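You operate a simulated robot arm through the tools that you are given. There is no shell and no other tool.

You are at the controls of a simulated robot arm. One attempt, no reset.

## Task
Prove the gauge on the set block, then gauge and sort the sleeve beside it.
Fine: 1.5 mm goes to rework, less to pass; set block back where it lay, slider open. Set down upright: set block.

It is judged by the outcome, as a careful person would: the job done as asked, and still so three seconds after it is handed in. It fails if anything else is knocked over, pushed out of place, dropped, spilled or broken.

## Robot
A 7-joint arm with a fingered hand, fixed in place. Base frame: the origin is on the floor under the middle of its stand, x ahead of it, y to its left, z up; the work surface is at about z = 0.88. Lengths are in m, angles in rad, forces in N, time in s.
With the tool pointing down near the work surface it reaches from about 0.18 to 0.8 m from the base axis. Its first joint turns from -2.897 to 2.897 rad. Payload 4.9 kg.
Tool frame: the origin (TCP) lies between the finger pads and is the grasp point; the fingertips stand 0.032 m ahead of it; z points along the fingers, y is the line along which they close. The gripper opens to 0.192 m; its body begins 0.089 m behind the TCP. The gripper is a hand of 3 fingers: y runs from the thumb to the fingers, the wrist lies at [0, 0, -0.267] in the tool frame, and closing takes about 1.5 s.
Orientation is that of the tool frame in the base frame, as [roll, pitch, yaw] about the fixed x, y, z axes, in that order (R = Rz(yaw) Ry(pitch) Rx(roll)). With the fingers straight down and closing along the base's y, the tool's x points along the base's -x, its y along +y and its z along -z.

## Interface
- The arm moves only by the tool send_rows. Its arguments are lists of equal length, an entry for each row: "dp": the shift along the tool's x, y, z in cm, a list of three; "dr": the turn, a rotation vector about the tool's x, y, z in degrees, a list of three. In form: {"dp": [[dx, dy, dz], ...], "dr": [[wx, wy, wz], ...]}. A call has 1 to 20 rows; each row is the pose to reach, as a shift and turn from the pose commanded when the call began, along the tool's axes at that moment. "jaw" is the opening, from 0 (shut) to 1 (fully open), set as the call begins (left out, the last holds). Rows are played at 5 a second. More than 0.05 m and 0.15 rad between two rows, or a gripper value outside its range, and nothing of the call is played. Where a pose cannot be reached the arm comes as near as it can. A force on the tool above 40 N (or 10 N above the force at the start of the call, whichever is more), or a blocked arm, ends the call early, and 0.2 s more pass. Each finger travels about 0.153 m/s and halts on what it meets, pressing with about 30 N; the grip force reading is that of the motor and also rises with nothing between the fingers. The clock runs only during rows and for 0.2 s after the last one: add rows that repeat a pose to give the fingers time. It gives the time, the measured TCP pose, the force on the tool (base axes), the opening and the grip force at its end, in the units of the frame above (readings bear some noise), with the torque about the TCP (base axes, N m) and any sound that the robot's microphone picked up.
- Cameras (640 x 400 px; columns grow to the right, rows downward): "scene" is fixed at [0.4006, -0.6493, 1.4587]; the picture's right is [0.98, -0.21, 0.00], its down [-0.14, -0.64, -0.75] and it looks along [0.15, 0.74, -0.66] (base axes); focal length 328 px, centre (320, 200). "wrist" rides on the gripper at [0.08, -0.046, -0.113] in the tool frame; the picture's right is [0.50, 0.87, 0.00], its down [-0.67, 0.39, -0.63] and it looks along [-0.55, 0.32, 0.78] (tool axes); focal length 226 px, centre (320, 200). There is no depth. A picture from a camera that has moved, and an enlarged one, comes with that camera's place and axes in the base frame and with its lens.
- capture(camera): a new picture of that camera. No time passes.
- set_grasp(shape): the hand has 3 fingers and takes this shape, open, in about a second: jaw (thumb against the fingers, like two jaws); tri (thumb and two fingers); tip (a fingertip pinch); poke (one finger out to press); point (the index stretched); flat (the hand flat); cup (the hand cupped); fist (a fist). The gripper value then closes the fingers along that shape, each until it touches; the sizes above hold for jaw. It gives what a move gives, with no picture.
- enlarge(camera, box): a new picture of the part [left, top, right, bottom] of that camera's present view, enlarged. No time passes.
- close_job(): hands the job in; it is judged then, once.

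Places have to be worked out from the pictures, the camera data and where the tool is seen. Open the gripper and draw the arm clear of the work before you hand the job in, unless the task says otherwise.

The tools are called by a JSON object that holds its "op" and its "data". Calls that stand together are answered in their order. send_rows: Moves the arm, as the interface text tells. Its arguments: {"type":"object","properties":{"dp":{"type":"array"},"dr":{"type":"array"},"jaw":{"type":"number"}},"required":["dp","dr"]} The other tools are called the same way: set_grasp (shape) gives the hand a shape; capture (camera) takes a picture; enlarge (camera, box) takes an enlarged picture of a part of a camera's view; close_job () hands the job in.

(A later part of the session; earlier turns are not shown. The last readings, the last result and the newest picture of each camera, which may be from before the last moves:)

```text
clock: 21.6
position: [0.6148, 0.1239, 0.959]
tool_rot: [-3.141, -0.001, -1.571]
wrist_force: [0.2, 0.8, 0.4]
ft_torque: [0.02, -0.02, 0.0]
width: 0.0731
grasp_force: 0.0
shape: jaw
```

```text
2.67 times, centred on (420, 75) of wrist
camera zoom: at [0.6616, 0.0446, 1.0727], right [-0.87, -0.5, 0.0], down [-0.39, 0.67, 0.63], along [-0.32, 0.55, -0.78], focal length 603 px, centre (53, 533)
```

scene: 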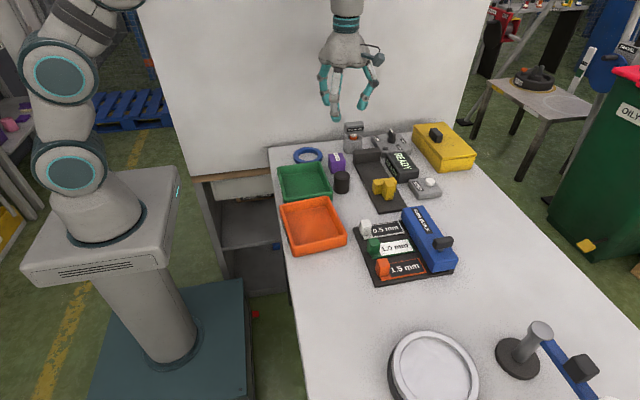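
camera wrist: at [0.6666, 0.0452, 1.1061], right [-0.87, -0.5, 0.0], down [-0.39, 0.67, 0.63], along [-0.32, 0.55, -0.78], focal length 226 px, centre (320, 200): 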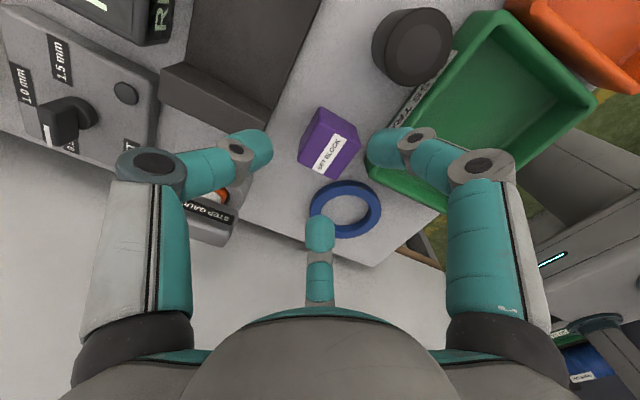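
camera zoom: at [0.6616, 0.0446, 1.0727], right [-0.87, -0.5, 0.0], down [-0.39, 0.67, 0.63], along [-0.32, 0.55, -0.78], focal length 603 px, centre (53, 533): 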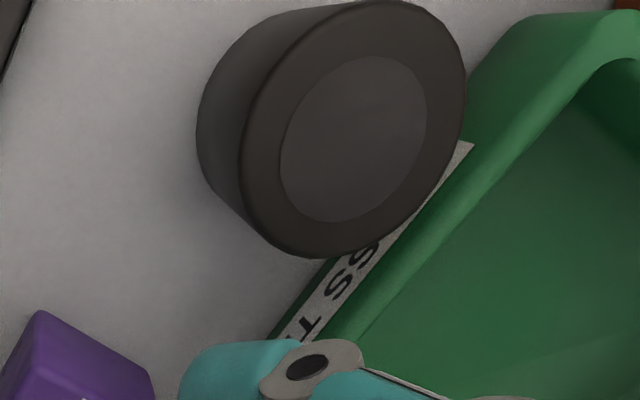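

The gauge is undisturbed. I'll twist the hand 14° so the thumb clears the anvil and one finger meets the block's near-left corner, re-centre, and narrow the opening to 6 cm before lowering.

{"op": "send_rows", "data": {"dp": [[0.08, 0.2, 0], [0.16, 0.41, 0], [0.16, 0.41, 0], [0.16, 0.41, 0]], "dr": [[0, 0, 7], [0, 0, 14], [0, 0, 14], [0, 0, 14]], "jaw": 0.3125}}

{"op": "enlarge", "data": {"camera": "wrist", "box": [180, 60, 480, 260]}}

{"op": "enlarge", "data": {"camera": "scene", "box": [310, 120, 380, 190]}}

```text
clock: 22.6
position: [0.613, 0.1222, 0.959]
tool_rot: [3.141, -0.001, -1.817]
wrist_force: [-0.1, -0.4, 0.0]
ft_torque: [0.02, 0.01, -0.02]
width: 0.0604
grasp_force: 0.0
shape: jaw
```

```text
2.00 times, centred on (330, 160) of wrist
camera zoom: at [0.6368, 0.0345, 1.0731], right [-0.96, -0.27, 0.0], down [-0.21, 0.75, 0.63], along [-0.17, 0.61, -0.78], focal length 452 px, centre (300, 280)
```

zoom: 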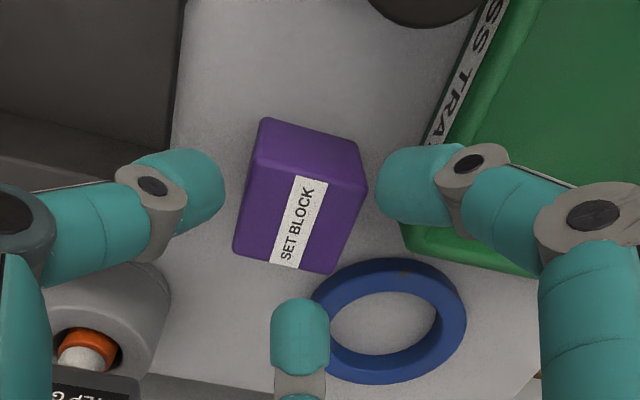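

```text
5.71 times, centred on (345, 155) of scene
camera zoom: at [0.4006, -0.6493, 1.4587], right [0.98, -0.21, 0.0], down [-0.14, -0.64, -0.75], along [0.15, 0.74, -0.66], focal length 1874 px, centre (177, 457)
```

zoom: 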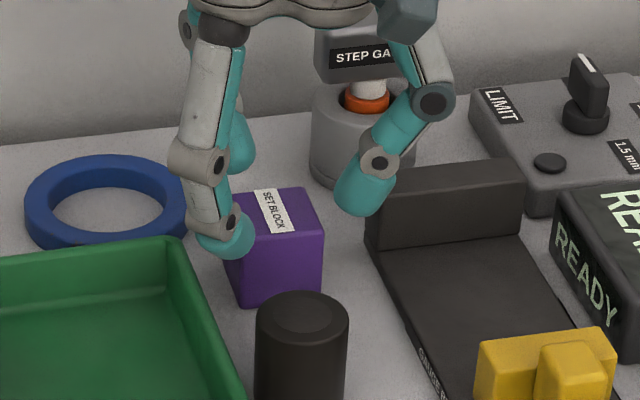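

TCP is at (0.6117, 0.1233) as intended, with the thumb now in front of the anvil face line. Lowering gently to grip height and watching the force.

{"op": "send_rows", "data": {"dp": [[0, 0, 0.8], [0, 0, 1.6], [0, 0, 2.1], [0, 0, 2.5], [0, 0, 2.5]], "dr": [[0, 0, 0], [0, 0, 0], [0, 0, 0], [0, 0, 0], [0, 0, 0]]}}

{"op": "enlarge", "data": {"camera": "wrist", "box": [180, 60, 480, 260]}}

{"op": "enlarge", "data": {"camera": "scene", "box": [310, 120, 380, 190]}}

```text
clock: 23.8
position: [0.6103, 0.1227, 0.9351]
tool_rot: [-3.141, 0.001, -1.815]
wrist_force: [-0.2, -0.7, 0.3]
ft_torque: [0.02, -0.04, 0.01]
width: 0.0603
grasp_force: 0.1
shape: jaw
```

```text
2.00 times, centred on (330, 160) of wrist
camera zoom: at [0.6356, 0.0354, 1.0491], right [-0.96, -0.28, 0.0], down [-0.21, 0.75, 0.63], along [-0.17, 0.61, -0.78], focal length 452 px, centre (300, 280)
```

zoom: 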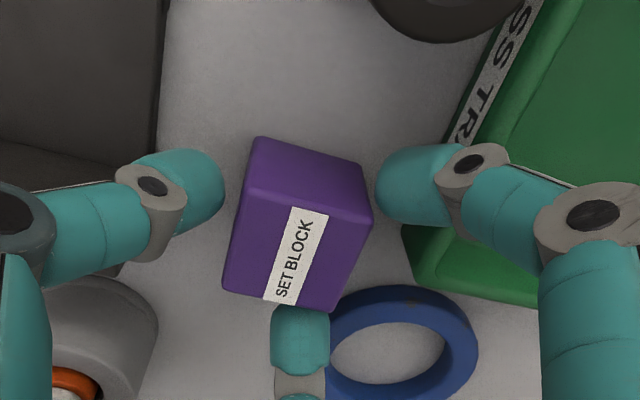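

```text
5.71 times, centred on (345, 155) of scene
camera zoom: at [0.4006, -0.6493, 1.4587], right [0.98, -0.21, 0.0], down [-0.14, -0.64, -0.75], along [0.15, 0.74, -0.66], focal length 1874 px, centre (177, 457)
```

zoom: 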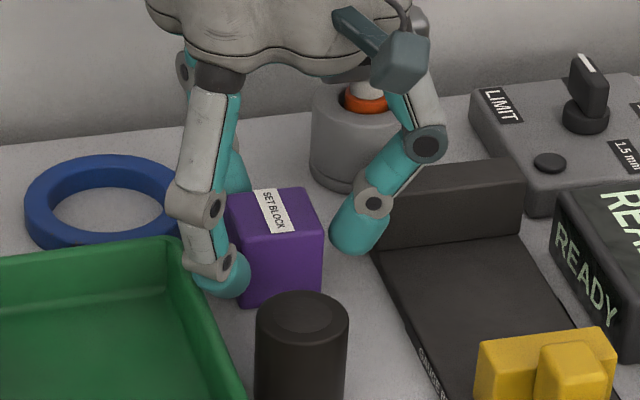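

No contact forces. I'll close in stages, first to about 5 cm.

{"op": "send_rows", "data": {"dp": [[0, 0, 0], [0, 0, 0], [0, 0, 0], [0, 0, 0]], "dr": [[0, 0, 0], [0, 0, 0], [0, 0, 0], [0, 0, 0]], "jaw": 0.265}}

{"op": "send_rows", "data": {"dp": [[0, 0, 0], [0, 0, 0], [0, 0, 0], [0, 0, 0], [0, 0, 0], [0, 0, 0]], "dr": [[0, 0, 0], [0, 0, 0], [0, 0, 0], [0, 0, 0], [0, 0, 0], [0, 0, 0]], "jaw": 0.0}}

{"op": "enlarge", "data": {"camera": "wrist", "box": [180, 60, 480, 260]}}

{"op": "enlarge", "data": {"camera": "scene", "box": [310, 120, 380, 190]}}

```text
clock: 24.8
position: [0.6107, 0.1242, 0.9358]
tool_rot: [-3.141, 0.0, -1.813]
wrist_force: [-0.2, -0.7, 0.0]
ft_torque: [-0.01, 0.04, 0.0]
width: 0.0515
grasp_force: 0.1
shape: jaw
```

```text
clock: 26.2
position: [0.6101, 0.1223, 0.9345]
tool_rot: [3.141, 0.001, -1.815]
wrist_force: [0.0, -0.2, 0.9]
ft_torque: [0.01, 0.02, 0.01]
width: 0.0459
grasp_force: 30.3
shape: jaw
```

```text
2.00 times, centred on (330, 160) of wrist
camera zoom: at [0.6356, 0.0353, 1.0491], right [-0.96, -0.28, 0.0], down [-0.21, 0.75, 0.63], along [-0.17, 0.61, -0.78], focal length 452 px, centre (300, 280)
```

zoom: 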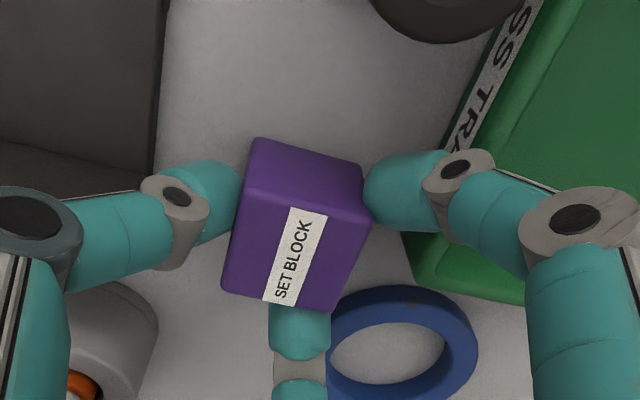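

```text
5.71 times, centred on (345, 155) of scene
camera zoom: at [0.4006, -0.6493, 1.4587], right [0.98, -0.21, 0.0], down [-0.14, -0.64, -0.75], along [0.15, 0.74, -0.66], focal length 1874 px, centre (177, 457)
```

zoom: 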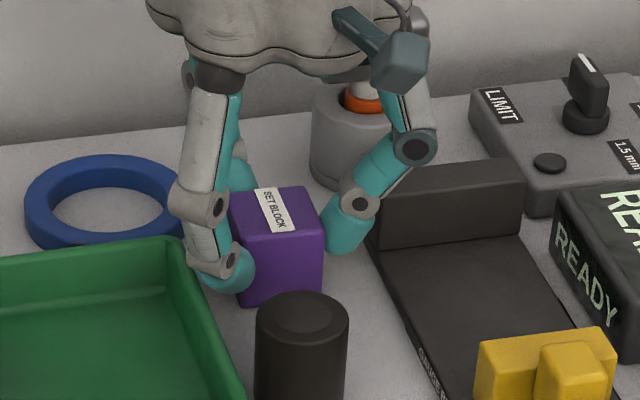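

The block is gripped (30 N, width 4.6 cm) with essentially no shift; the pick pose is about (0.6105, 0.124, 0.936), yaw -1.815. I'll lift a little first and check it holds.

{"op": "send_rows", "data": {"dp": [[0, 0, -0.5], [0, 0, -1.5], [0, 0, -2.5], [0, 0, -2.5]], "dr": [[0, 0, 0], [0, 0, 0], [0, 0, 0], [0, 0, 0]]}}

{"op": "enlarge", "data": {"camera": "wrist", "box": [180, 60, 480, 260]}}

{"op": "enlarge", "data": {"camera": "scene", "box": [310, 110, 390, 190]}}

```text
clock: 27.2
position: [0.611, 0.1232, 0.9595]
tool_rot: [3.142, -0.001, -1.815]
wrist_force: [0.0, -0.1, -2.8]
ft_torque: [0.0, 0.02, 0.01]
width: 0.0457
grasp_force: 30.2
shape: jaw
```

```text
2.00 times, centred on (330, 160) of wrist
camera zoom: at [0.6364, 0.0356, 1.0731], right [-0.96, -0.28, 0.0], down [-0.21, 0.75, 0.63], along [-0.17, 0.61, -0.78], focal length 452 px, centre (300, 280)
```

zoom: 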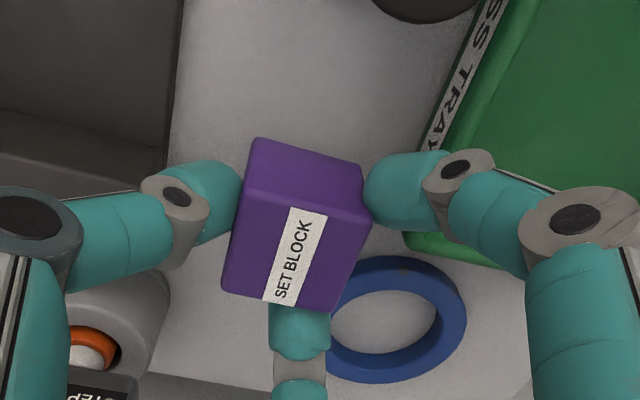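

```text
5.00 times, centred on (350, 150) of scene
camera zoom: at [0.4006, -0.6493, 1.4587], right [0.98, -0.21, 0.0], down [-0.14, -0.64, -0.75], along [0.15, 0.74, -0.66], focal length 1640 px, centre (170, 450)
```

zoom: 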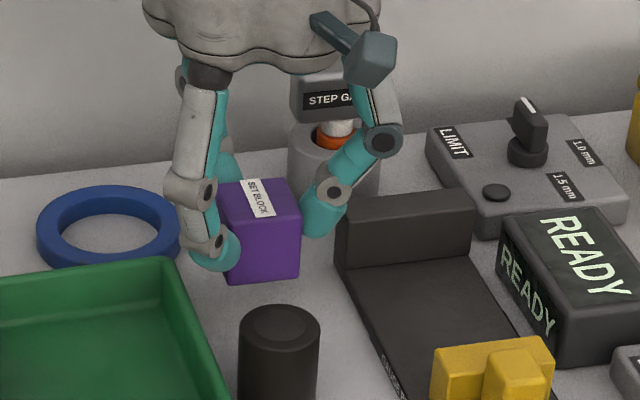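

The block is held level (about 2.8 N). I'll lift well clear to about z 1.06, then carry it over the bed while turning the hand.

{"op": "send_rows", "data": {"dp": [[0, 0, -2.5], [0, 0, -5], [0, 0, -7.5], [0, 0, -10], [0, 0, -10]], "dr": [[0, 0, 0], [0, 0, 0], [0, 0, 0], [0, 0, 0], [0, 0, 0]]}}

{"op": "send_rows", "data": {"dp": [[0.23, -0.9, 0], [0.45, -1.79, 0], [0.68, -2.69, 0], [0.91, -3.58, 0], [1.13, -4.48, 0], [1.36, -5.38, 0], [1.59, -6.27, 0], [1.81, -7.17, 0], [2.04, -8.06, 0], [2.27, -8.96, 0], [2.49, -9.85, 0], [2.72, -10.75, 0], [2.72, -10.75, 0]], "dr": [[0, 0, 7.5], [0, 0, 15], [0, 0, 22.5], [0, 0, 30], [0, 0, 37.5], [0, 0, 45], [0, 0, 52.5], [0, 0, 60], [0, 0, 67.5], [0, 0, 75], [0, 0, 82.5], [0, 0, 90], [0, 0, 90]]}}

{"op": "send_rows", "data": {"dp": [[0, 0, 0], [0, 0, 0], [0, 0, 0], [0, 0, 0], [0, 0, 0], [0, 0, 0], [0, 0, 0], [0, 0, 0], [0, 0, 0], [0, 0, 0], [0, 0, 0], [0, 0, 0], [0, 0, 0]], "dr": [[0, 0, 7.5], [0, 0, 15], [0, 0, 22.5], [0, 0, 30], [0, 0, 37.5], [0, 0, 45], [0, 0, 52.5], [0, 0, 60], [0, 0, 67.5], [0, 0, 75], [0, 0, 82.5], [0, 0, 90], [0, 0, 90]]}}

{"op": "capture", "data": {"camera": "scene"}}

{"op": "capture", "data": {"camera": "wrist"}}

```text
clock: 28.4
position: [0.6127, 0.1229, 1.0599]
tool_rot: [-3.141, 0.001, -1.815]
wrist_force: [0.4, 0.2, -3.5]
ft_torque: [0.04, 0.01, -0.02]
width: 0.0457
grasp_force: 30.0
shape: jaw
```

```text
clock: 31.2
position: [0.71, 0.0666, 1.0587]
tool_rot: [-3.142, -0.001, 2.897]
wrist_force: [0.0, -0.7, -2.7]
ft_torque: [0.05, 0.02, -0.03]
width: 0.0459
grasp_force: 30.1
shape: jaw
```

```text
clock: 34.0
position: [0.7096, 0.0694, 1.06]
tool_rot: [3.14, 0.002, 1.325]
wrist_force: [0.6, -0.6, -3.3]
ft_torque: [-0.02, 0.0, -0.01]
width: 0.0459
grasp_force: 29.9
shape: jaw
```

```text
taken
```

scene: 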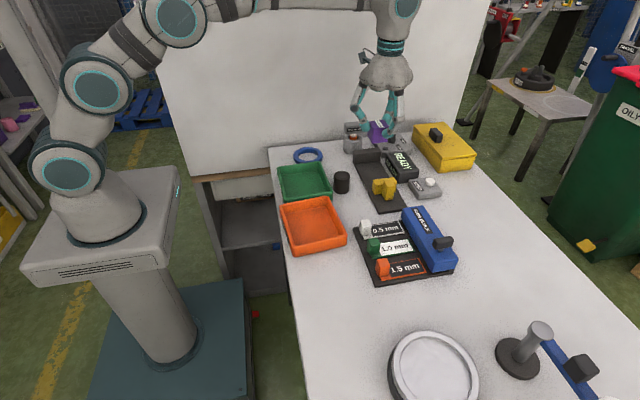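

```text
taken
camera wrist: at [0.6841, 0.1579, 1.1731], right [0.96, 0.27, 0.0], down [0.21, -0.75, 0.63], along [0.17, -0.61, -0.78], focal length 226 px, centre (320, 200)
```

wrist: 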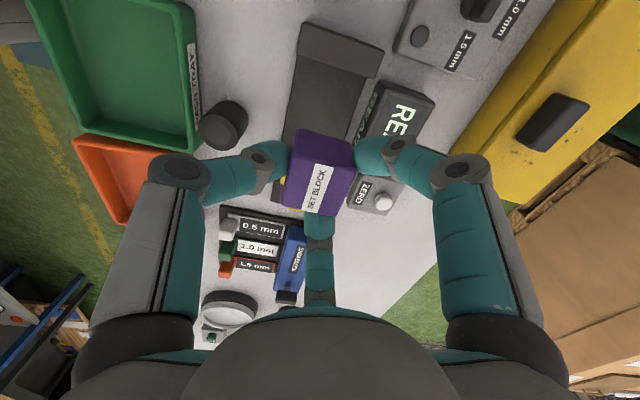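

The block is now above the bed at about (0.706, 0.069), turned exactly 180°. I'll nudge +3 mm in y and descend to about 2.5 cm above the seating height, then check clearances.

{"op": "send_rows", "data": {"dp": [[0.29, -0.07, 2.2], [0.29, -0.07, 4.4], [0.29, -0.07, 6.6], [0.29, -0.07, 8.8], [0.29, -0.07, 8.8]], "dr": [[0, 0, 0], [0, 0, 0], [0, 0, 0], [0, 0, 0], [0, 0, 0]]}}

{"op": "enlarge", "data": {"camera": "scene", "box": [340, 110, 440, 200]}}

{"op": "enlarge", "data": {"camera": "wrist", "box": [200, 0, 480, 240]}}

```text
clock: 35.2
position: [0.7098, 0.0741, 0.9713]
tool_rot: [-3.141, 0.0, 1.327]
wrist_force: [0.1, 0.3, -3.9]
ft_torque: [0.04, -0.01, 0.02]
width: 0.0459
grasp_force: 29.5
shape: jaw
```

```text
4.44 times, centred on (390, 155) of scene
camera zoom: at [0.4006, -0.6493, 1.4587], right [0.98, -0.21, 0.0], down [-0.14, -0.64, -0.75], along [0.15, 0.74, -0.66], focal length 1457 px, centre (9, 400)
```

zoom: 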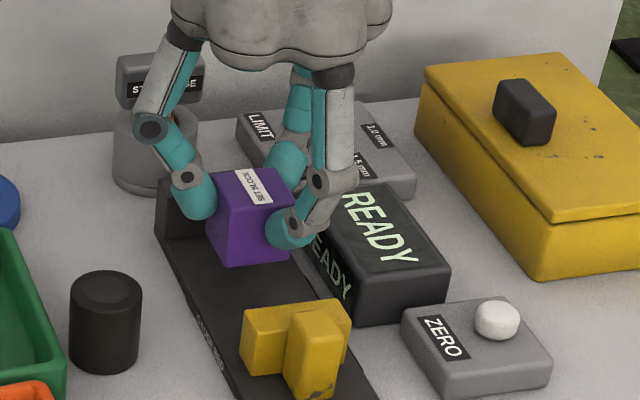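

```text
1.67 times, centred on (340, 120) of wrist
camera zoom: at [0.6842, 0.1614, 1.0851], right [0.96, 0.28, 0.0], down [0.21, -0.75, 0.63], along [0.17, -0.61, -0.78], focal length 377 px, centre (287, 333)
```

zoom: 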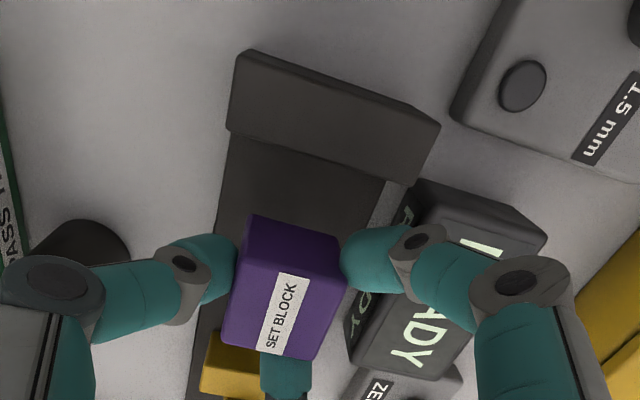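

TCP is at (0.709, 0.0726, 0.972); the display-side finger is close to the display box, so I'll shift 4 mm toward -x and lower to about 6 mm above seating, checking force.

{"op": "send_rows", "data": {"dp": [[-0.1, -0.39, 0.0], [-0.1, -0.39, 0.8], [-0.1, -0.39, 1.5], [-0.1, -0.39, 2.0], [-0.1, -0.39, 2.0]], "dr": [[0, 0, 0], [0, 0, 0], [0, 0, 0], [0, 0, 0], [0, 0, 0]]}}

{"op": "enlarge", "data": {"camera": "scene", "box": [350, 130, 420, 190]}}

{"op": "enlarge", "data": {"camera": "wrist", "box": [260, 100, 460, 240]}}

```text
clock: 36.4
position: [0.7053, 0.0731, 0.9517]
tool_rot: [3.14, -0.001, 1.326]
wrist_force: [-0.1, -0.1, -3.4]
ft_torque: [0.02, 0.01, -0.05]
width: 0.0459
grasp_force: 30.3
shape: jaw
```

```text
6.67 times, centred on (385, 160) of scene
camera zoom: at [0.4006, -0.6493, 1.4587], right [0.98, -0.21, 0.0], down [-0.14, -0.64, -0.75], along [0.15, 0.74, -0.66], focal length 2186 px, centre (-113, 467)
```

zoom: 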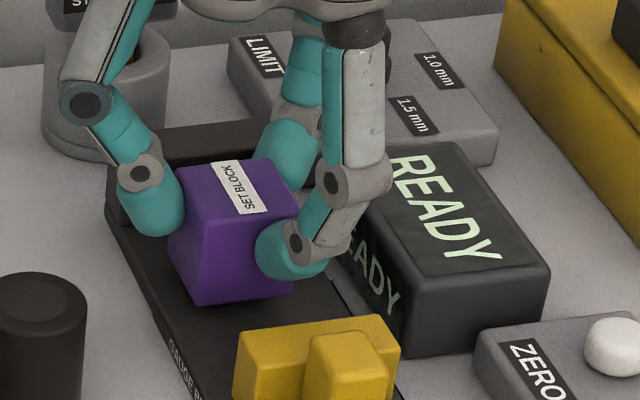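

```text
2.86 times, centred on (360, 170) of wrist
camera zoom: at [0.68, 0.1621, 1.0651], right [0.96, 0.28, 0.0], down [0.21, -0.75, 0.63], along [0.17, -0.61, -0.78], focal length 646 px, centre (206, 286)
```

zoom: 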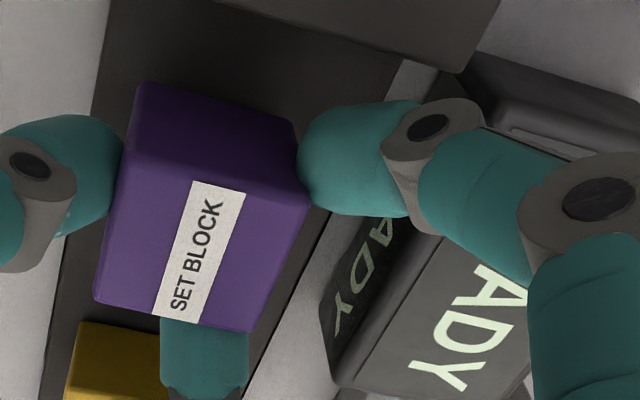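

Still free, with the block a few millimetres above the bed. Lowering slowly in small steps until contact shows in the force.

{"op": "send_rows", "data": {"dp": [[0, 0, 0.15], [0, 0, 0.3], [0, 0, 0.3]], "dr": [[0, 0, 0], [0, 0, 0], [0, 0, 0]]}}

{"op": "send_rows", "data": {"dp": [[0, 0, 0.1], [0, 0, 0.2], [0, 0, 0.2]], "dr": [[0, 0, 0], [0, 0, 0], [0, 0, 0]]}}

{"op": "enlarge", "data": {"camera": "scene", "box": [350, 130, 420, 190]}}

```text
clock: 37.2
position: [0.7058, 0.0718, 0.9493]
tool_rot: [3.14, -0.001, 1.325]
wrist_force: [-0.2, -0.5, -2.7]
ft_torque: [-0.01, 0.02, 0.01]
width: 0.0459
grasp_force: 29.8
shape: jaw
```

```text
clock: 38.0
position: [0.7065, 0.0728, 0.9479]
tool_rot: [-3.141, 0.0, 1.327]
wrist_force: [0.7, -0.6, -2.5]
ft_torque: [-0.01, -0.07, -0.03]
width: 0.0459
grasp_force: 30.1
shape: jaw
```

```text
6.67 times, centred on (385, 160) of scene
camera zoom: at [0.4006, -0.6493, 1.4587], right [0.98, -0.21, 0.0], down [-0.14, -0.64, -0.75], along [0.15, 0.74, -0.66], focal length 2186 px, centre (-113, 467)
```

zoom: 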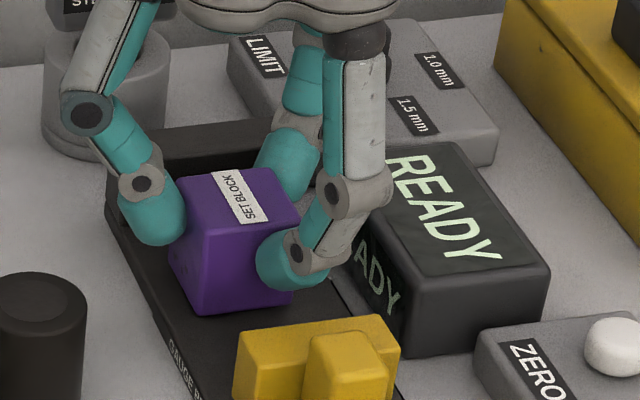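

Not yet seated. Continuing down in 1.5 mm steps.

{"op": "send_rows", "data": {"dp": [[0, 0, 0.15], [0, 0, 0.15]], "dr": [[0, 0, 0], [0, 0, 0]]}}

{"op": "send_rows", "data": {"dp": [[0, 0, 0.1], [0, 0, 0.1]], "dr": [[0, 0, 0], [0, 0, 0]]}}

```text
clock: 38.6
position: [0.7058, 0.0727, 0.9456]
tool_rot: [-3.141, -0.001, 1.326]
wrist_force: [0.5, 0.2, -3.0]
ft_torque: [-0.02, -0.01, 0.0]
width: 0.0457
grasp_force: 30.0
shape: jaw
```

```text
clock: 39.2
position: [0.7055, 0.0721, 0.9441]
tool_rot: [3.14, 0.001, 1.327]
wrist_force: [0.7, 1.3, 1.1]
ft_torque: [0.1, 0.0, -0.02]
width: 0.0458
grasp_force: 29.8
shape: jaw
```

Contact: the vertical force changed from -3 to +1 N, so the block is seated on the bed. Opening the fingers gently.

{"op": "send_rows", "data": {"dp": [[0, 0, 0], [0, 0, 0], [0, 0, 0]], "dr": [[0, 0, 0], [0, 0, 0], [0, 0, 0]], "jaw": 0.27}}

{"op": "send_rows", "data": {"dp": [[0, 0, 0], [0, 0, 0], [0, 0, 0]], "dr": [[0, 0, 0], [0, 0, 0], [0, 0, 0]], "jaw": 0.31}}

{"op": "enlarge", "data": {"camera": "wrist", "box": [200, 80, 460, 240]}}

{"op": "enlarge", "data": {"camera": "scene", "box": [350, 130, 420, 190]}}

```text
clock: 40.0
position: [0.7046, 0.0724, 0.9438]
tool_rot: [3.142, -0.002, 1.327]
wrist_force: [1.0, 0.6, 1.0]
ft_torque: [0.05, -0.02, -0.05]
width: 0.0522
grasp_force: 0.1
shape: jaw
```

```text
clock: 40.8
position: [0.7049, 0.0724, 0.9443]
tool_rot: [3.141, 0.0, 1.328]
wrist_force: [-0.3, 0.9, -0.4]
ft_torque: [0.0, 0.01, 0.01]
width: 0.0594
grasp_force: 0.1
shape: jaw
```

```text
2.46 times, centred on (330, 160) of wrist
camera zoom: at [0.6794, 0.1607, 1.0577], right [0.96, 0.28, 0.0], down [0.21, -0.75, 0.63], along [0.17, -0.61, -0.78], focal length 556 px, centre (295, 298)
```

zoom: 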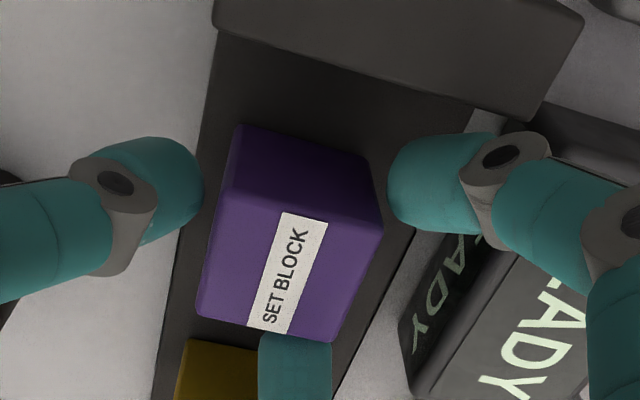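

```text
6.67 times, centred on (385, 160) of scene
camera zoom: at [0.4006, -0.6493, 1.4587], right [0.98, -0.21, 0.0], down [-0.14, -0.64, -0.75], along [0.15, 0.74, -0.66], focal length 2186 px, centre (-113, 467)
```

zoom: 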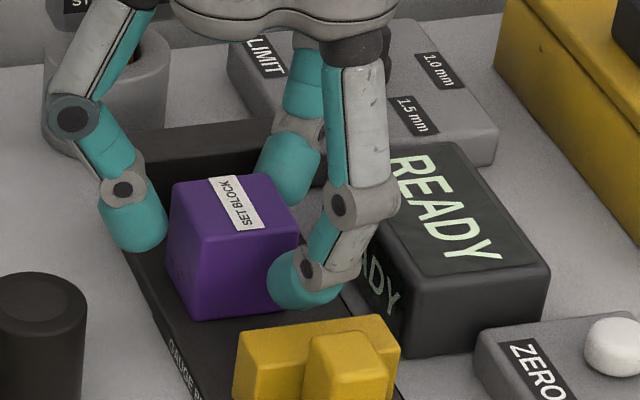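

The block sits square on the bed, released. I'll raise the hand clear, then form the poke shape and turn the thumb to point from -x (yaw about 90°) for working the slider.

{"op": "send_rows", "data": {"dp": [[0, 0, -1.5], [0, 0, -3.5], [0, 0, -6.5], [0, 0, -10], [0, 0, -10]], "dr": [[0, 0, 0], [0, 0, 0], [0, 0, 0], [0, 0, 0], [0, 0, 0]]}}

{"op": "set_grasp", "data": {"shape": "poke"}}

{"op": "enlarge", "data": {"camera": "scene", "box": [340, 90, 460, 215]}}

{"op": "capture", "data": {"camera": "wrist"}}

```text
clock: 42.0
position: [0.7057, 0.0715, 1.0455]
tool_rot: [3.141, -0.001, 1.326]
wrist_force: [0.0, 0.6, -0.1]
ft_torque: [-0.02, 0.0, -0.03]
width: 0.0592
grasp_force: 0.0
shape: jaw
```

```text
clock: 42.9
position: [0.7068, 0.072, 1.0452]
tool_rot: [3.141, 0.001, 1.326]
wrist_force: [0.3, 0.0, 0.2]
ft_torque: [0.0, -0.03, -0.03]
width: 0.0001
grasp_force: 0.1
shape: poke
```

```text
3.20 times, centred on (400, 152) of scene
camera zoom: at [0.4006, -0.6493, 1.4587], right [0.98, -0.21, 0.0], down [-0.14, -0.64, -0.75], along [0.15, 0.74, -0.66], focal length 1049 px, centre (64, 352)
```

zoom: 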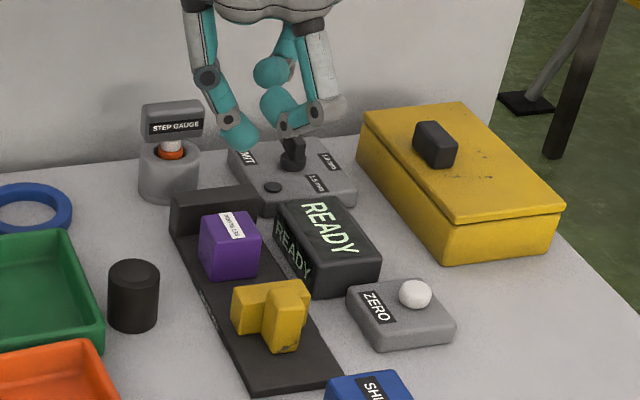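

```text
taken
camera wrist: at [0.6807, 0.1606, 1.1585], right [0.96, 0.28, 0.0], down [0.21, -0.75, 0.63], along [0.17, -0.61, -0.78], focal length 226 px, centre (320, 200)
```

wrist: 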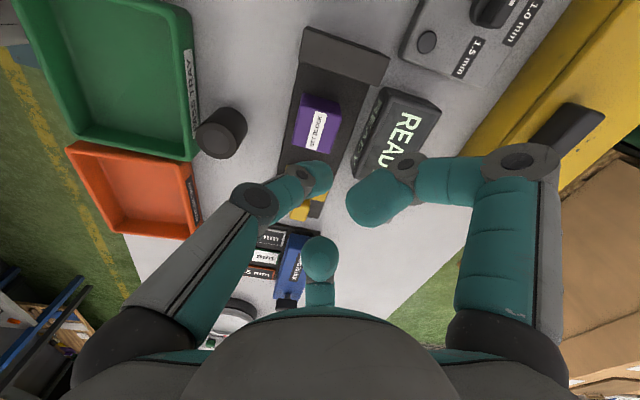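

READY still shows and the block stands upright on the bed. The poke fingertip sits about on the tool axis, 3.5 cm ahead of TCP. I'll move it behind (-y of) the yellow handle at height, squaring the yaw.

{"op": "send_rows", "data": {"dp": [[-3.11, 0.9, 0], [-6.23, 1.8, 0], [-9.34, 2.71, 0], [-12.46, 3.61, 0], [-15.57, 4.51, 0], [-15.57, 4.51, 0]], "dr": [[0, 0, -3], [0, 0, -6], [0, 0, -9], [0, 0, -12], [0, 0, -14], [0, 0, -14]]}}

{"op": "enlarge", "data": {"camera": "scene", "box": [340, 90, 460, 215]}}

{"op": "capture", "data": {"camera": "wrist"}}

```text
clock: 44.3
position: [0.7135, -0.0892, 1.0435]
tool_rot: [3.141, -0.001, 1.571]
wrist_force: [0.5, 0.5, -0.7]
ft_torque: [-0.01, -0.04, 0.02]
width: 0.0001
grasp_force: 0.0
shape: poke
```

```text
3.20 times, centred on (400, 152) of scene
camera zoom: at [0.4006, -0.6493, 1.4587], right [0.98, -0.21, 0.0], down [-0.14, -0.64, -0.75], along [0.15, 0.74, -0.66], focal length 1049 px, centre (64, 352)
```

zoom: 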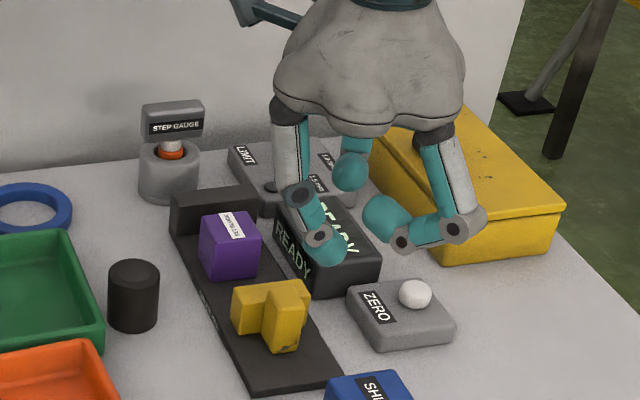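

```text
taken
camera wrist: at [0.6679, -0.0104, 1.1575], right [0.87, 0.5, 0.0], down [0.39, -0.67, 0.63], along [0.32, -0.55, -0.78], focal length 226 px, centre (320, 200)
```

wrist: 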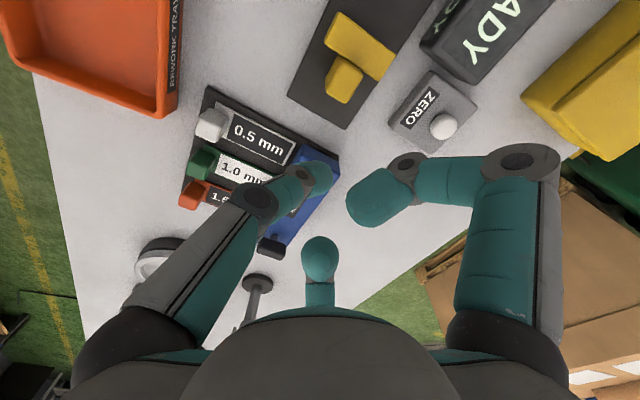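

TCP is at (0.714, -0.090). I'll shift slightly to (0.711, -0.082), clear of the shim block, and descend so the fingertip is level with the handle's back face.

{"op": "send_rows", "data": {"dp": [[0.8, -0.3, 2.0], [0.8, -0.3, 4.5], [0.8, -0.3, 7.0], [0.8, -0.3, 9.0], [0.8, -0.3, 9.9], [0.8, -0.3, 9.9]], "dr": [[0, 0, 0], [0, 0, 0], [0, 0, 0], [0, 0, 0], [0, 0, 0], [0, 0, 0]]}}

{"op": "enlarge", "data": {"camera": "scene", "box": [350, 140, 440, 220]}}

{"op": "capture", "data": {"camera": "wrist"}}

```text
clock: 45.7
position: [0.7093, -0.0801, 0.944]
tool_rot: [3.141, -0.001, 1.569]
wrist_force: [-0.3, -0.5, -0.4]
ft_torque: [0.0, 0.02, -0.01]
width: 0.0002
grasp_force: 0.1
shape: poke
```

```text
5.00 times, centred on (395, 180) of scene
camera zoom: at [0.4006, -0.6493, 1.4587], right [0.98, -0.21, 0.0], down [-0.14, -0.64, -0.75], along [0.15, 0.74, -0.66], focal length 1640 px, centre (-55, 300)
```

zoom: 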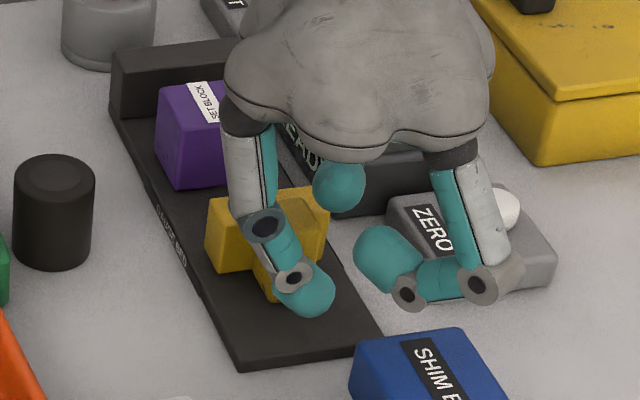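

```text
taken
camera wrist: at [0.6628, -0.0008, 1.0579], right [0.87, 0.5, 0.0], down [0.39, -0.67, 0.63], along [0.32, -0.55, -0.78], focal length 226 px, centre (320, 200)
```

wrist: 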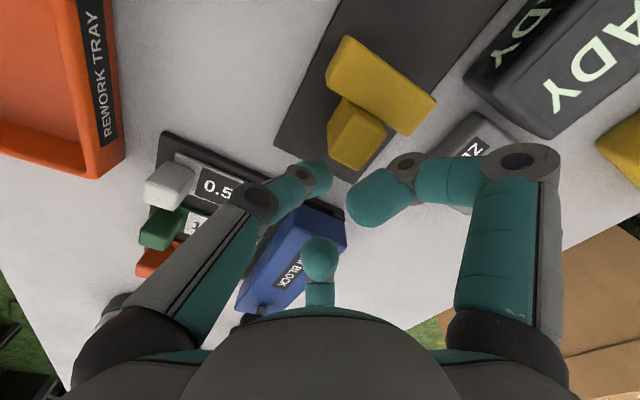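

The fingertip is behind the handle at (0.709, -0.081, 0.945). Pushing the slider toward the anvil, first about 5 cm slowly.

{"op": "send_rows", "data": {"dp": [[0.6, 0, 0], [1.2, 0, 0], [1.8, 0, 0], [2.4, 0, 0], [3.0, 0, 0], [3.6, 0, 0], [4.2, 0, 0], [4.8, 0, 0], [4.8, 0, 0]], "dr": [[0, 0, 0], [0, 0, 0], [0, 0, 0], [0, 0, 0], [0, 0, 0], [0, 0, 0], [0, 0, 0], [0, 0, 0], [0, 0, 0]]}}

{"op": "enlarge", "data": {"camera": "scene", "box": [350, 130, 440, 210]}}

{"op": "capture", "data": {"camera": "wrist"}}

```text
clock: 47.7
position: [0.7079, -0.0346, 0.9456]
tool_rot: [3.14, 0.0, 1.57]
wrist_force: [0.5, 0.5, 0.3]
ft_torque: [0.0, 0.03, 0.02]
width: 0.0002
grasp_force: 0.0
shape: poke
```

```text
5.00 times, centred on (395, 170) of scene
camera zoom: at [0.4006, -0.6493, 1.4587], right [0.98, -0.21, 0.0], down [-0.14, -0.64, -0.75], along [0.15, 0.74, -0.66], focal length 1640 px, centre (-55, 350)
```

zoom: 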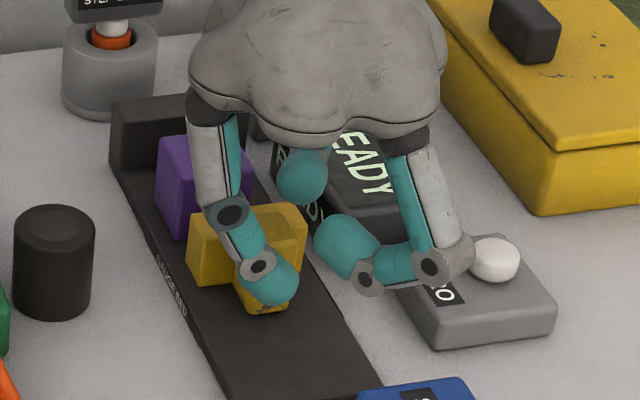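

```text
taken
camera wrist: at [0.6621, 0.0474, 1.0589], right [0.87, 0.5, 0.0], down [0.39, -0.67, 0.63], along [0.32, -0.55, -0.78], focal length 226 px, centre (320, 200)
```

wrist: 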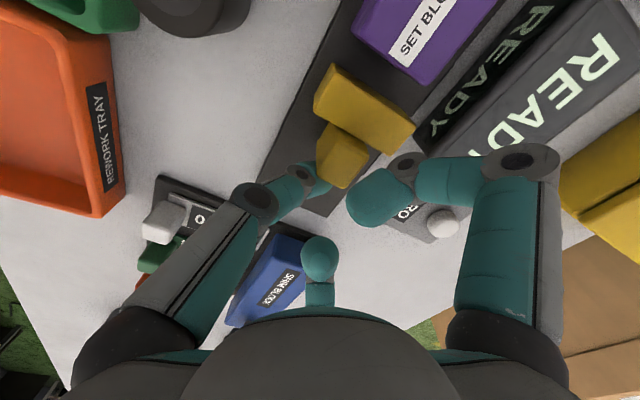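

The slider moves easily and trails the fingertip. Continuing to push, now taking the block with it toward the anvil, in finer steps.

{"op": "send_rows", "data": {"dp": [[0.4, 0, 0], [0.8, 0, 0], [1.2, 0, 0], [1.6, 0, 0], [2.0, 0, 0], [2.4, 0, 0], [2.8, 0, 0], [3.2, 0, 0], [3.6, 0, 0], [3.6, 0, 0]], "dr": [[0, 0, 0], [0, 0, 0], [0, 0, 0], [0, 0, 0], [0, 0, 0], [0, 0, 0], [0, 0, 0], [0, 0, 0], [0, 0, 0], [0, 0, 0]]}}

{"op": "enlarge", "data": {"camera": "scene", "box": [350, 120, 440, 200]}}

{"op": "capture", "data": {"camera": "wrist"}}

```text
clock: 49.9
position: [0.7101, 0.0037, 0.9459]
tool_rot: [-3.142, -0.001, 1.571]
wrist_force: [0.6, -0.6, -0.6]
ft_torque: [0.02, 0.03, -0.01]
width: 0.0
grasp_force: 0.0
shape: poke
```

```text
5.00 times, centred on (395, 160) of scene
camera zoom: at [0.4006, -0.6493, 1.4587], right [0.98, -0.21, 0.0], down [-0.14, -0.64, -0.75], along [0.15, 0.74, -0.66], focal length 1640 px, centre (-55, 400)
```

zoom: 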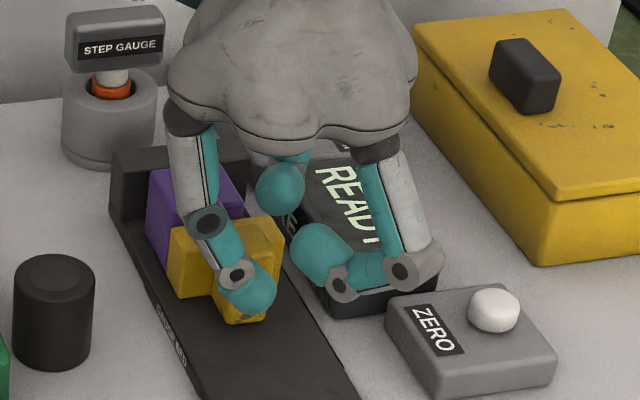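

```text
taken
camera wrist: at [0.6631, 0.0827, 1.059], right [0.87, 0.5, 0.0], down [0.39, -0.67, 0.63], along [0.32, -0.55, -0.78], focal length 226 px, centre (320, 200)
```

wrist: 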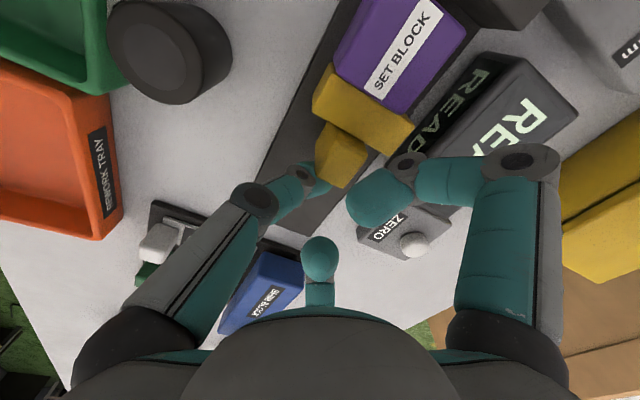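

The plate is now against the block and both are sliding. About 1.5 cm remains to the anvil, so I'll proceed in 2 mm steps watching for the force to rise.

{"op": "send_rows", "data": {"dp": [[0.2, 0, 0], [0.4, 0, 0], [0.6, 0, 0], [0.8, 0, 0], [1.0, 0, 0], [1.2, 0, 0], [1.2, 0, 0]], "dr": [[0, 0, 0], [0, 0, 0], [0, 0, 0], [0, 0, 0], [0, 0, 0], [0, 0, 0], [0, 0, 0]]}}

{"op": "enlarge", "data": {"camera": "scene", "box": [350, 120, 440, 200]}}

{"op": "enlarge", "data": {"camera": "wrist", "box": [280, 0, 600, 200]}}

```text
clock: 51.5
position: [0.7106, 0.0146, 0.9458]
tool_rot: [-3.141, 0.0, 1.57]
wrist_force: [-0.8, -1.3, 0.9]
ft_torque: [-0.01, 0.01, 0.03]
width: 0.0001
grasp_force: 0.1
shape: poke
```

```text
5.00 times, centred on (395, 160) of scene
camera zoom: at [0.4006, -0.6493, 1.4587], right [0.98, -0.21, 0.0], down [-0.14, -0.64, -0.75], along [0.15, 0.74, -0.66], focal length 1640 px, centre (-55, 400)
```

zoom: 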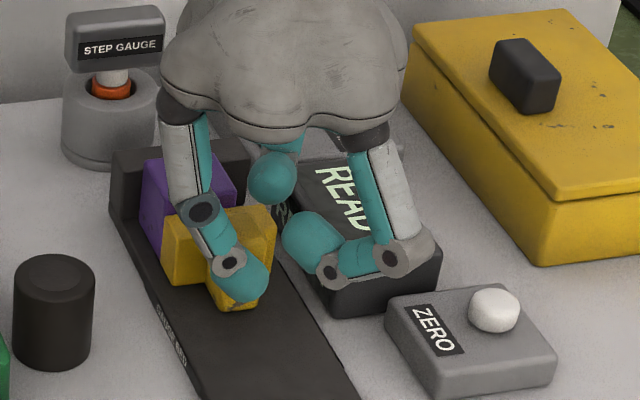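

```text
2.00 times, centred on (440, 100) of wrist
camera zoom: at [0.6632, 0.0946, 1.0583], right [0.87, 0.5, 0.0], down [0.39, -0.67, 0.63], along [0.32, -0.55, -0.78], focal length 452 px, centre (80, 400)
```

zoom: 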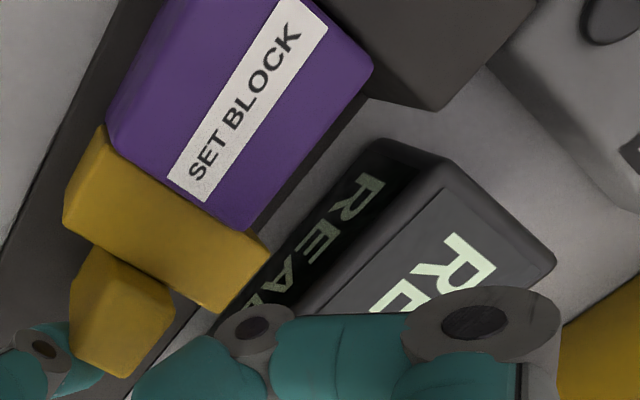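

Force is still tiny and the block is within a few millimetres of the anvil. Continuing in 1 mm steps.

{"op": "send_rows", "data": {"dp": [[0.1, 0, 0], [0.2, 0, 0], [0.3, 0, 0], [0.4, 0, 0], [0.4, 0, 0]], "dr": [[0, 0, 0], [0, 0, 0], [0, 0, 0], [0, 0, 0], [0, 0, 0]]}}

{"op": "enlarge", "data": {"camera": "wrist", "box": [280, 0, 600, 200]}}

```text
clock: 52.7
position: [0.7088, 0.0174, 0.945]
tool_rot: [3.141, -0.001, 1.57]
wrist_force: [1.1, -5.7, -0.5]
ft_torque: [-0.1, 0.0, 0.03]
width: 0.0003
grasp_force: 0.0
shape: poke
```

```text
2.00 times, centred on (440, 100) of wrist
camera zoom: at [0.6626, 0.0979, 1.0587], right [0.87, 0.5, 0.0], down [0.39, -0.67, 0.63], along [0.32, -0.55, -0.78], focal length 452 px, centre (80, 400)
```

zoom: 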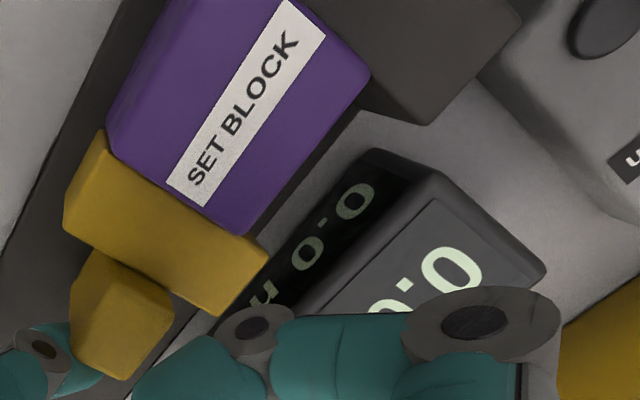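

Force rose to 5.7 N and the display changed. I'll read it from the scene camera.

{"op": "enlarge", "data": {"camera": "scene", "box": [375, 140, 435, 190]}}

{"op": "enlarge", "data": {"camera": "wrist", "box": [360, 50, 560, 190]}}

```text
8.00 times, centred on (405, 165) of scene
camera zoom: at [0.4006, -0.6493, 1.4587], right [0.98, -0.21, 0.0], down [-0.14, -0.64, -0.75], along [0.15, 0.74, -0.66], focal length 2623 px, centre (-360, 480)
```

zoom: 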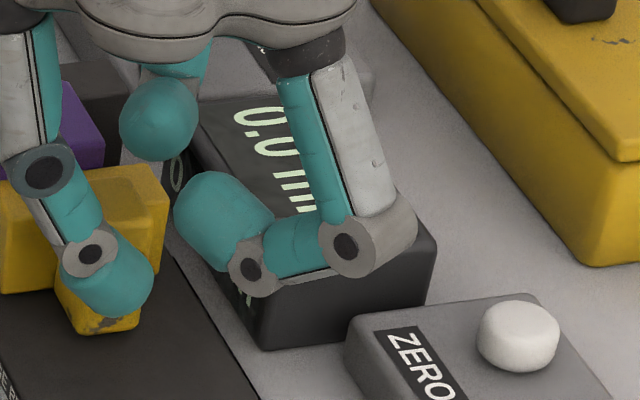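

```text
2.86 times, centred on (460, 120) of wrist
camera zoom: at [0.6626, 0.0979, 1.0587], right [0.87, 0.5, 0.0], down [0.39, -0.67, 0.63], along [0.32, -0.55, -0.78], focal length 646 px, centre (-80, 429)
```

zoom: 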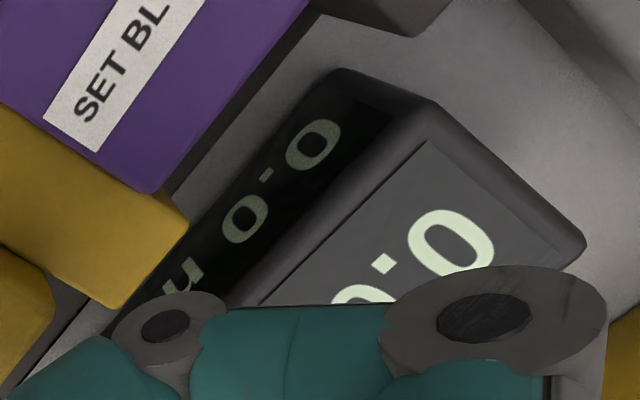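

The display reads "0.0 mm" with the set block clamped. I'll back the finger off and view the whole display unobstructed to confirm.

{"op": "send_rows", "data": {"dp": [[-0.5, 0, 0], [-1.5, 0, 0], [-3.0, 0, 0], [-3.0, 0, -3.0], [-3.0, 0, -6.0], [-3.0, 0, -10.0], [-3.0, 0, -10.0]], "dr": [[0, 0, 0], [0, 0, 0], [0, 0, 0], [0, 0, 0], [0, 0, 0], [0, 0, 0], [0, 0, 0]]}}

{"op": "enlarge", "data": {"camera": "scene", "box": [345, 125, 445, 205]}}

{"op": "capture", "data": {"camera": "wrist"}}

```text
clock: 54.3
position: [0.7089, -0.0124, 1.0468]
tool_rot: [-3.139, 0.0, 1.571]
wrist_force: [-0.8, 1.3, 1.2]
ft_torque: [0.0, -0.01, 0.03]
width: 0.0003
grasp_force: 0.0
shape: poke
```

```text
5.00 times, centred on (395, 165) of scene
camera zoom: at [0.4006, -0.6493, 1.4587], right [0.98, -0.21, 0.0], down [-0.14, -0.64, -0.75], along [0.15, 0.74, -0.66], focal length 1640 px, centre (-55, 375)
```

zoom: 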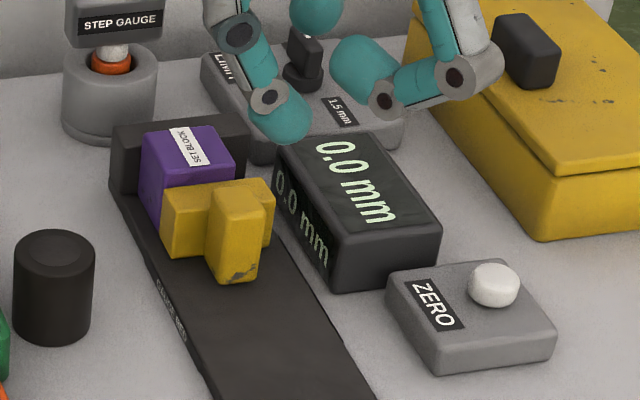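

```text
taken
camera wrist: at [0.662, 0.0682, 1.1604], right [0.87, 0.5, 0.0], down [0.39, -0.67, 0.63], along [0.32, -0.55, -0.78], focal length 226 px, centre (320, 200)
```

wrist: 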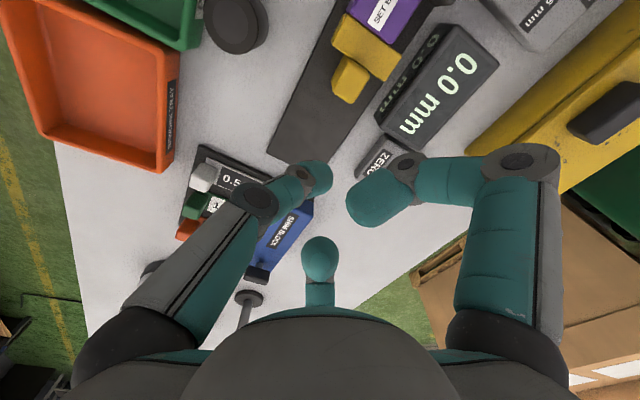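

The full display clearly reads 0.0 mm on the set block, so the gauge is proven without needing ZERO. Next I open the slider: I'll bring the fingertip above the plate, just behind (+y of) the raised handle.

{"op": "send_rows", "data": {"dp": [[3.0, 0.1, 0], [6.0, 0.15, 0], [9.2, 0.2, 0], [9.2, 0.2, 0], [9.2, 0.2, 3.0], [9.2, 0.2, 6.0], [9.2, 0.2, 6.0]], "dr": [[0, 0, 0], [0, 0, 0], [0, 0, 0], [0, 0, 0], [0, 0, 0], [0, 0, 0], [0, 0, 0]]}}

{"op": "enlarge", "data": {"camera": "scene", "box": [345, 120, 425, 190]}}

{"op": "enlarge", "data": {"camera": "wrist", "box": [240, 80, 440, 240]}}

```text
clock: 55.9
position: [0.7091, 0.0793, 0.9887]
tool_rot: [-3.141, 0.002, 1.571]
wrist_force: [0.4, 0.0, 0.3]
ft_torque: [-0.01, -0.01, 0.0]
width: 0.0
grasp_force: 0.0
shape: poke
```

```text
5.71 times, centred on (385, 155) of scene
camera zoom: at [0.4006, -0.6493, 1.4587], right [0.98, -0.21, 0.0], down [-0.14, -0.64, -0.75], along [0.15, 0.74, -0.66], focal length 1874 px, centre (-51, 457)
```

zoom: 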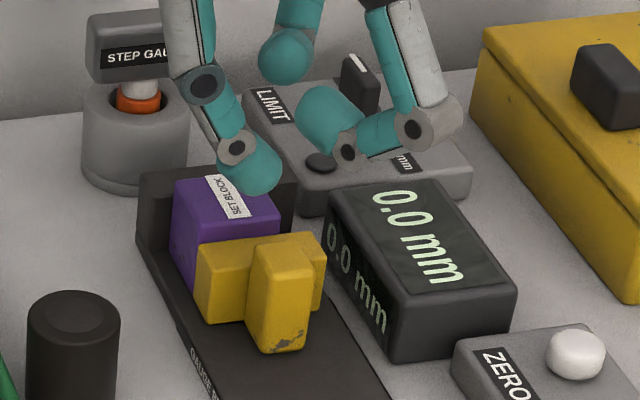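

```text
2.50 times, centred on (340, 160) of wrist
camera zoom: at [0.6625, 0.1591, 1.1012], right [0.87, 0.5, 0.0], down [0.39, -0.67, 0.63], along [0.32, -0.55, -0.78], focal length 565 px, centre (270, 300)
```

zoom: 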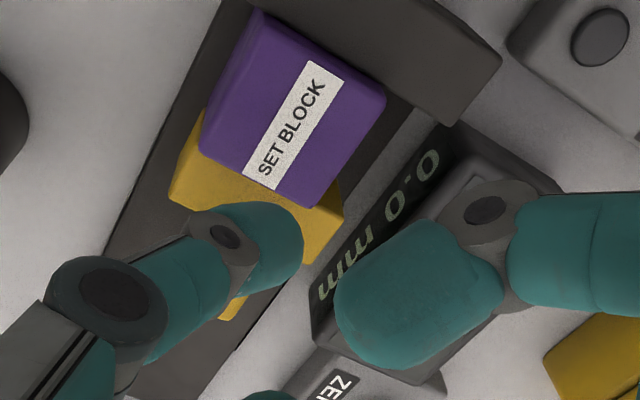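

The fingertip is over the plate just above the block-handle gap. I'll zoom in to measure the handle's present position before lowering.

{"op": "enlarge", "data": {"camera": "scene", "box": [365, 140, 405, 170]}}

{"op": "enlarge", "data": {"camera": "wrist", "box": [290, 130, 370, 190]}}

```text
13.33 times, centred on (385, 155) of scene
camera zoom: at [0.4006, -0.6493, 1.4587], right [0.98, -0.21, 0.0], down [-0.14, -0.64, -0.75], along [0.15, 0.74, -0.66], focal length 4372 px, centre (-547, 800)
```

zoom: 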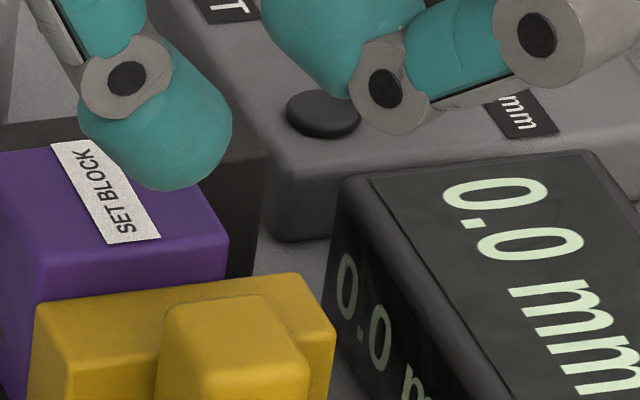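

```text
6.67 times, centred on (330, 160) of wrist
camera zoom: at [0.6625, 0.1591, 1.1012], right [0.87, 0.5, 0.0], down [0.39, -0.67, 0.63], along [0.32, -0.55, -0.78], focal length 1507 px, centre (253, 467)
```

zoom: 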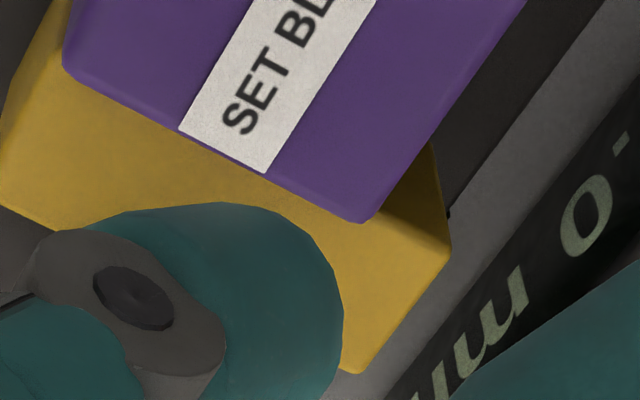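

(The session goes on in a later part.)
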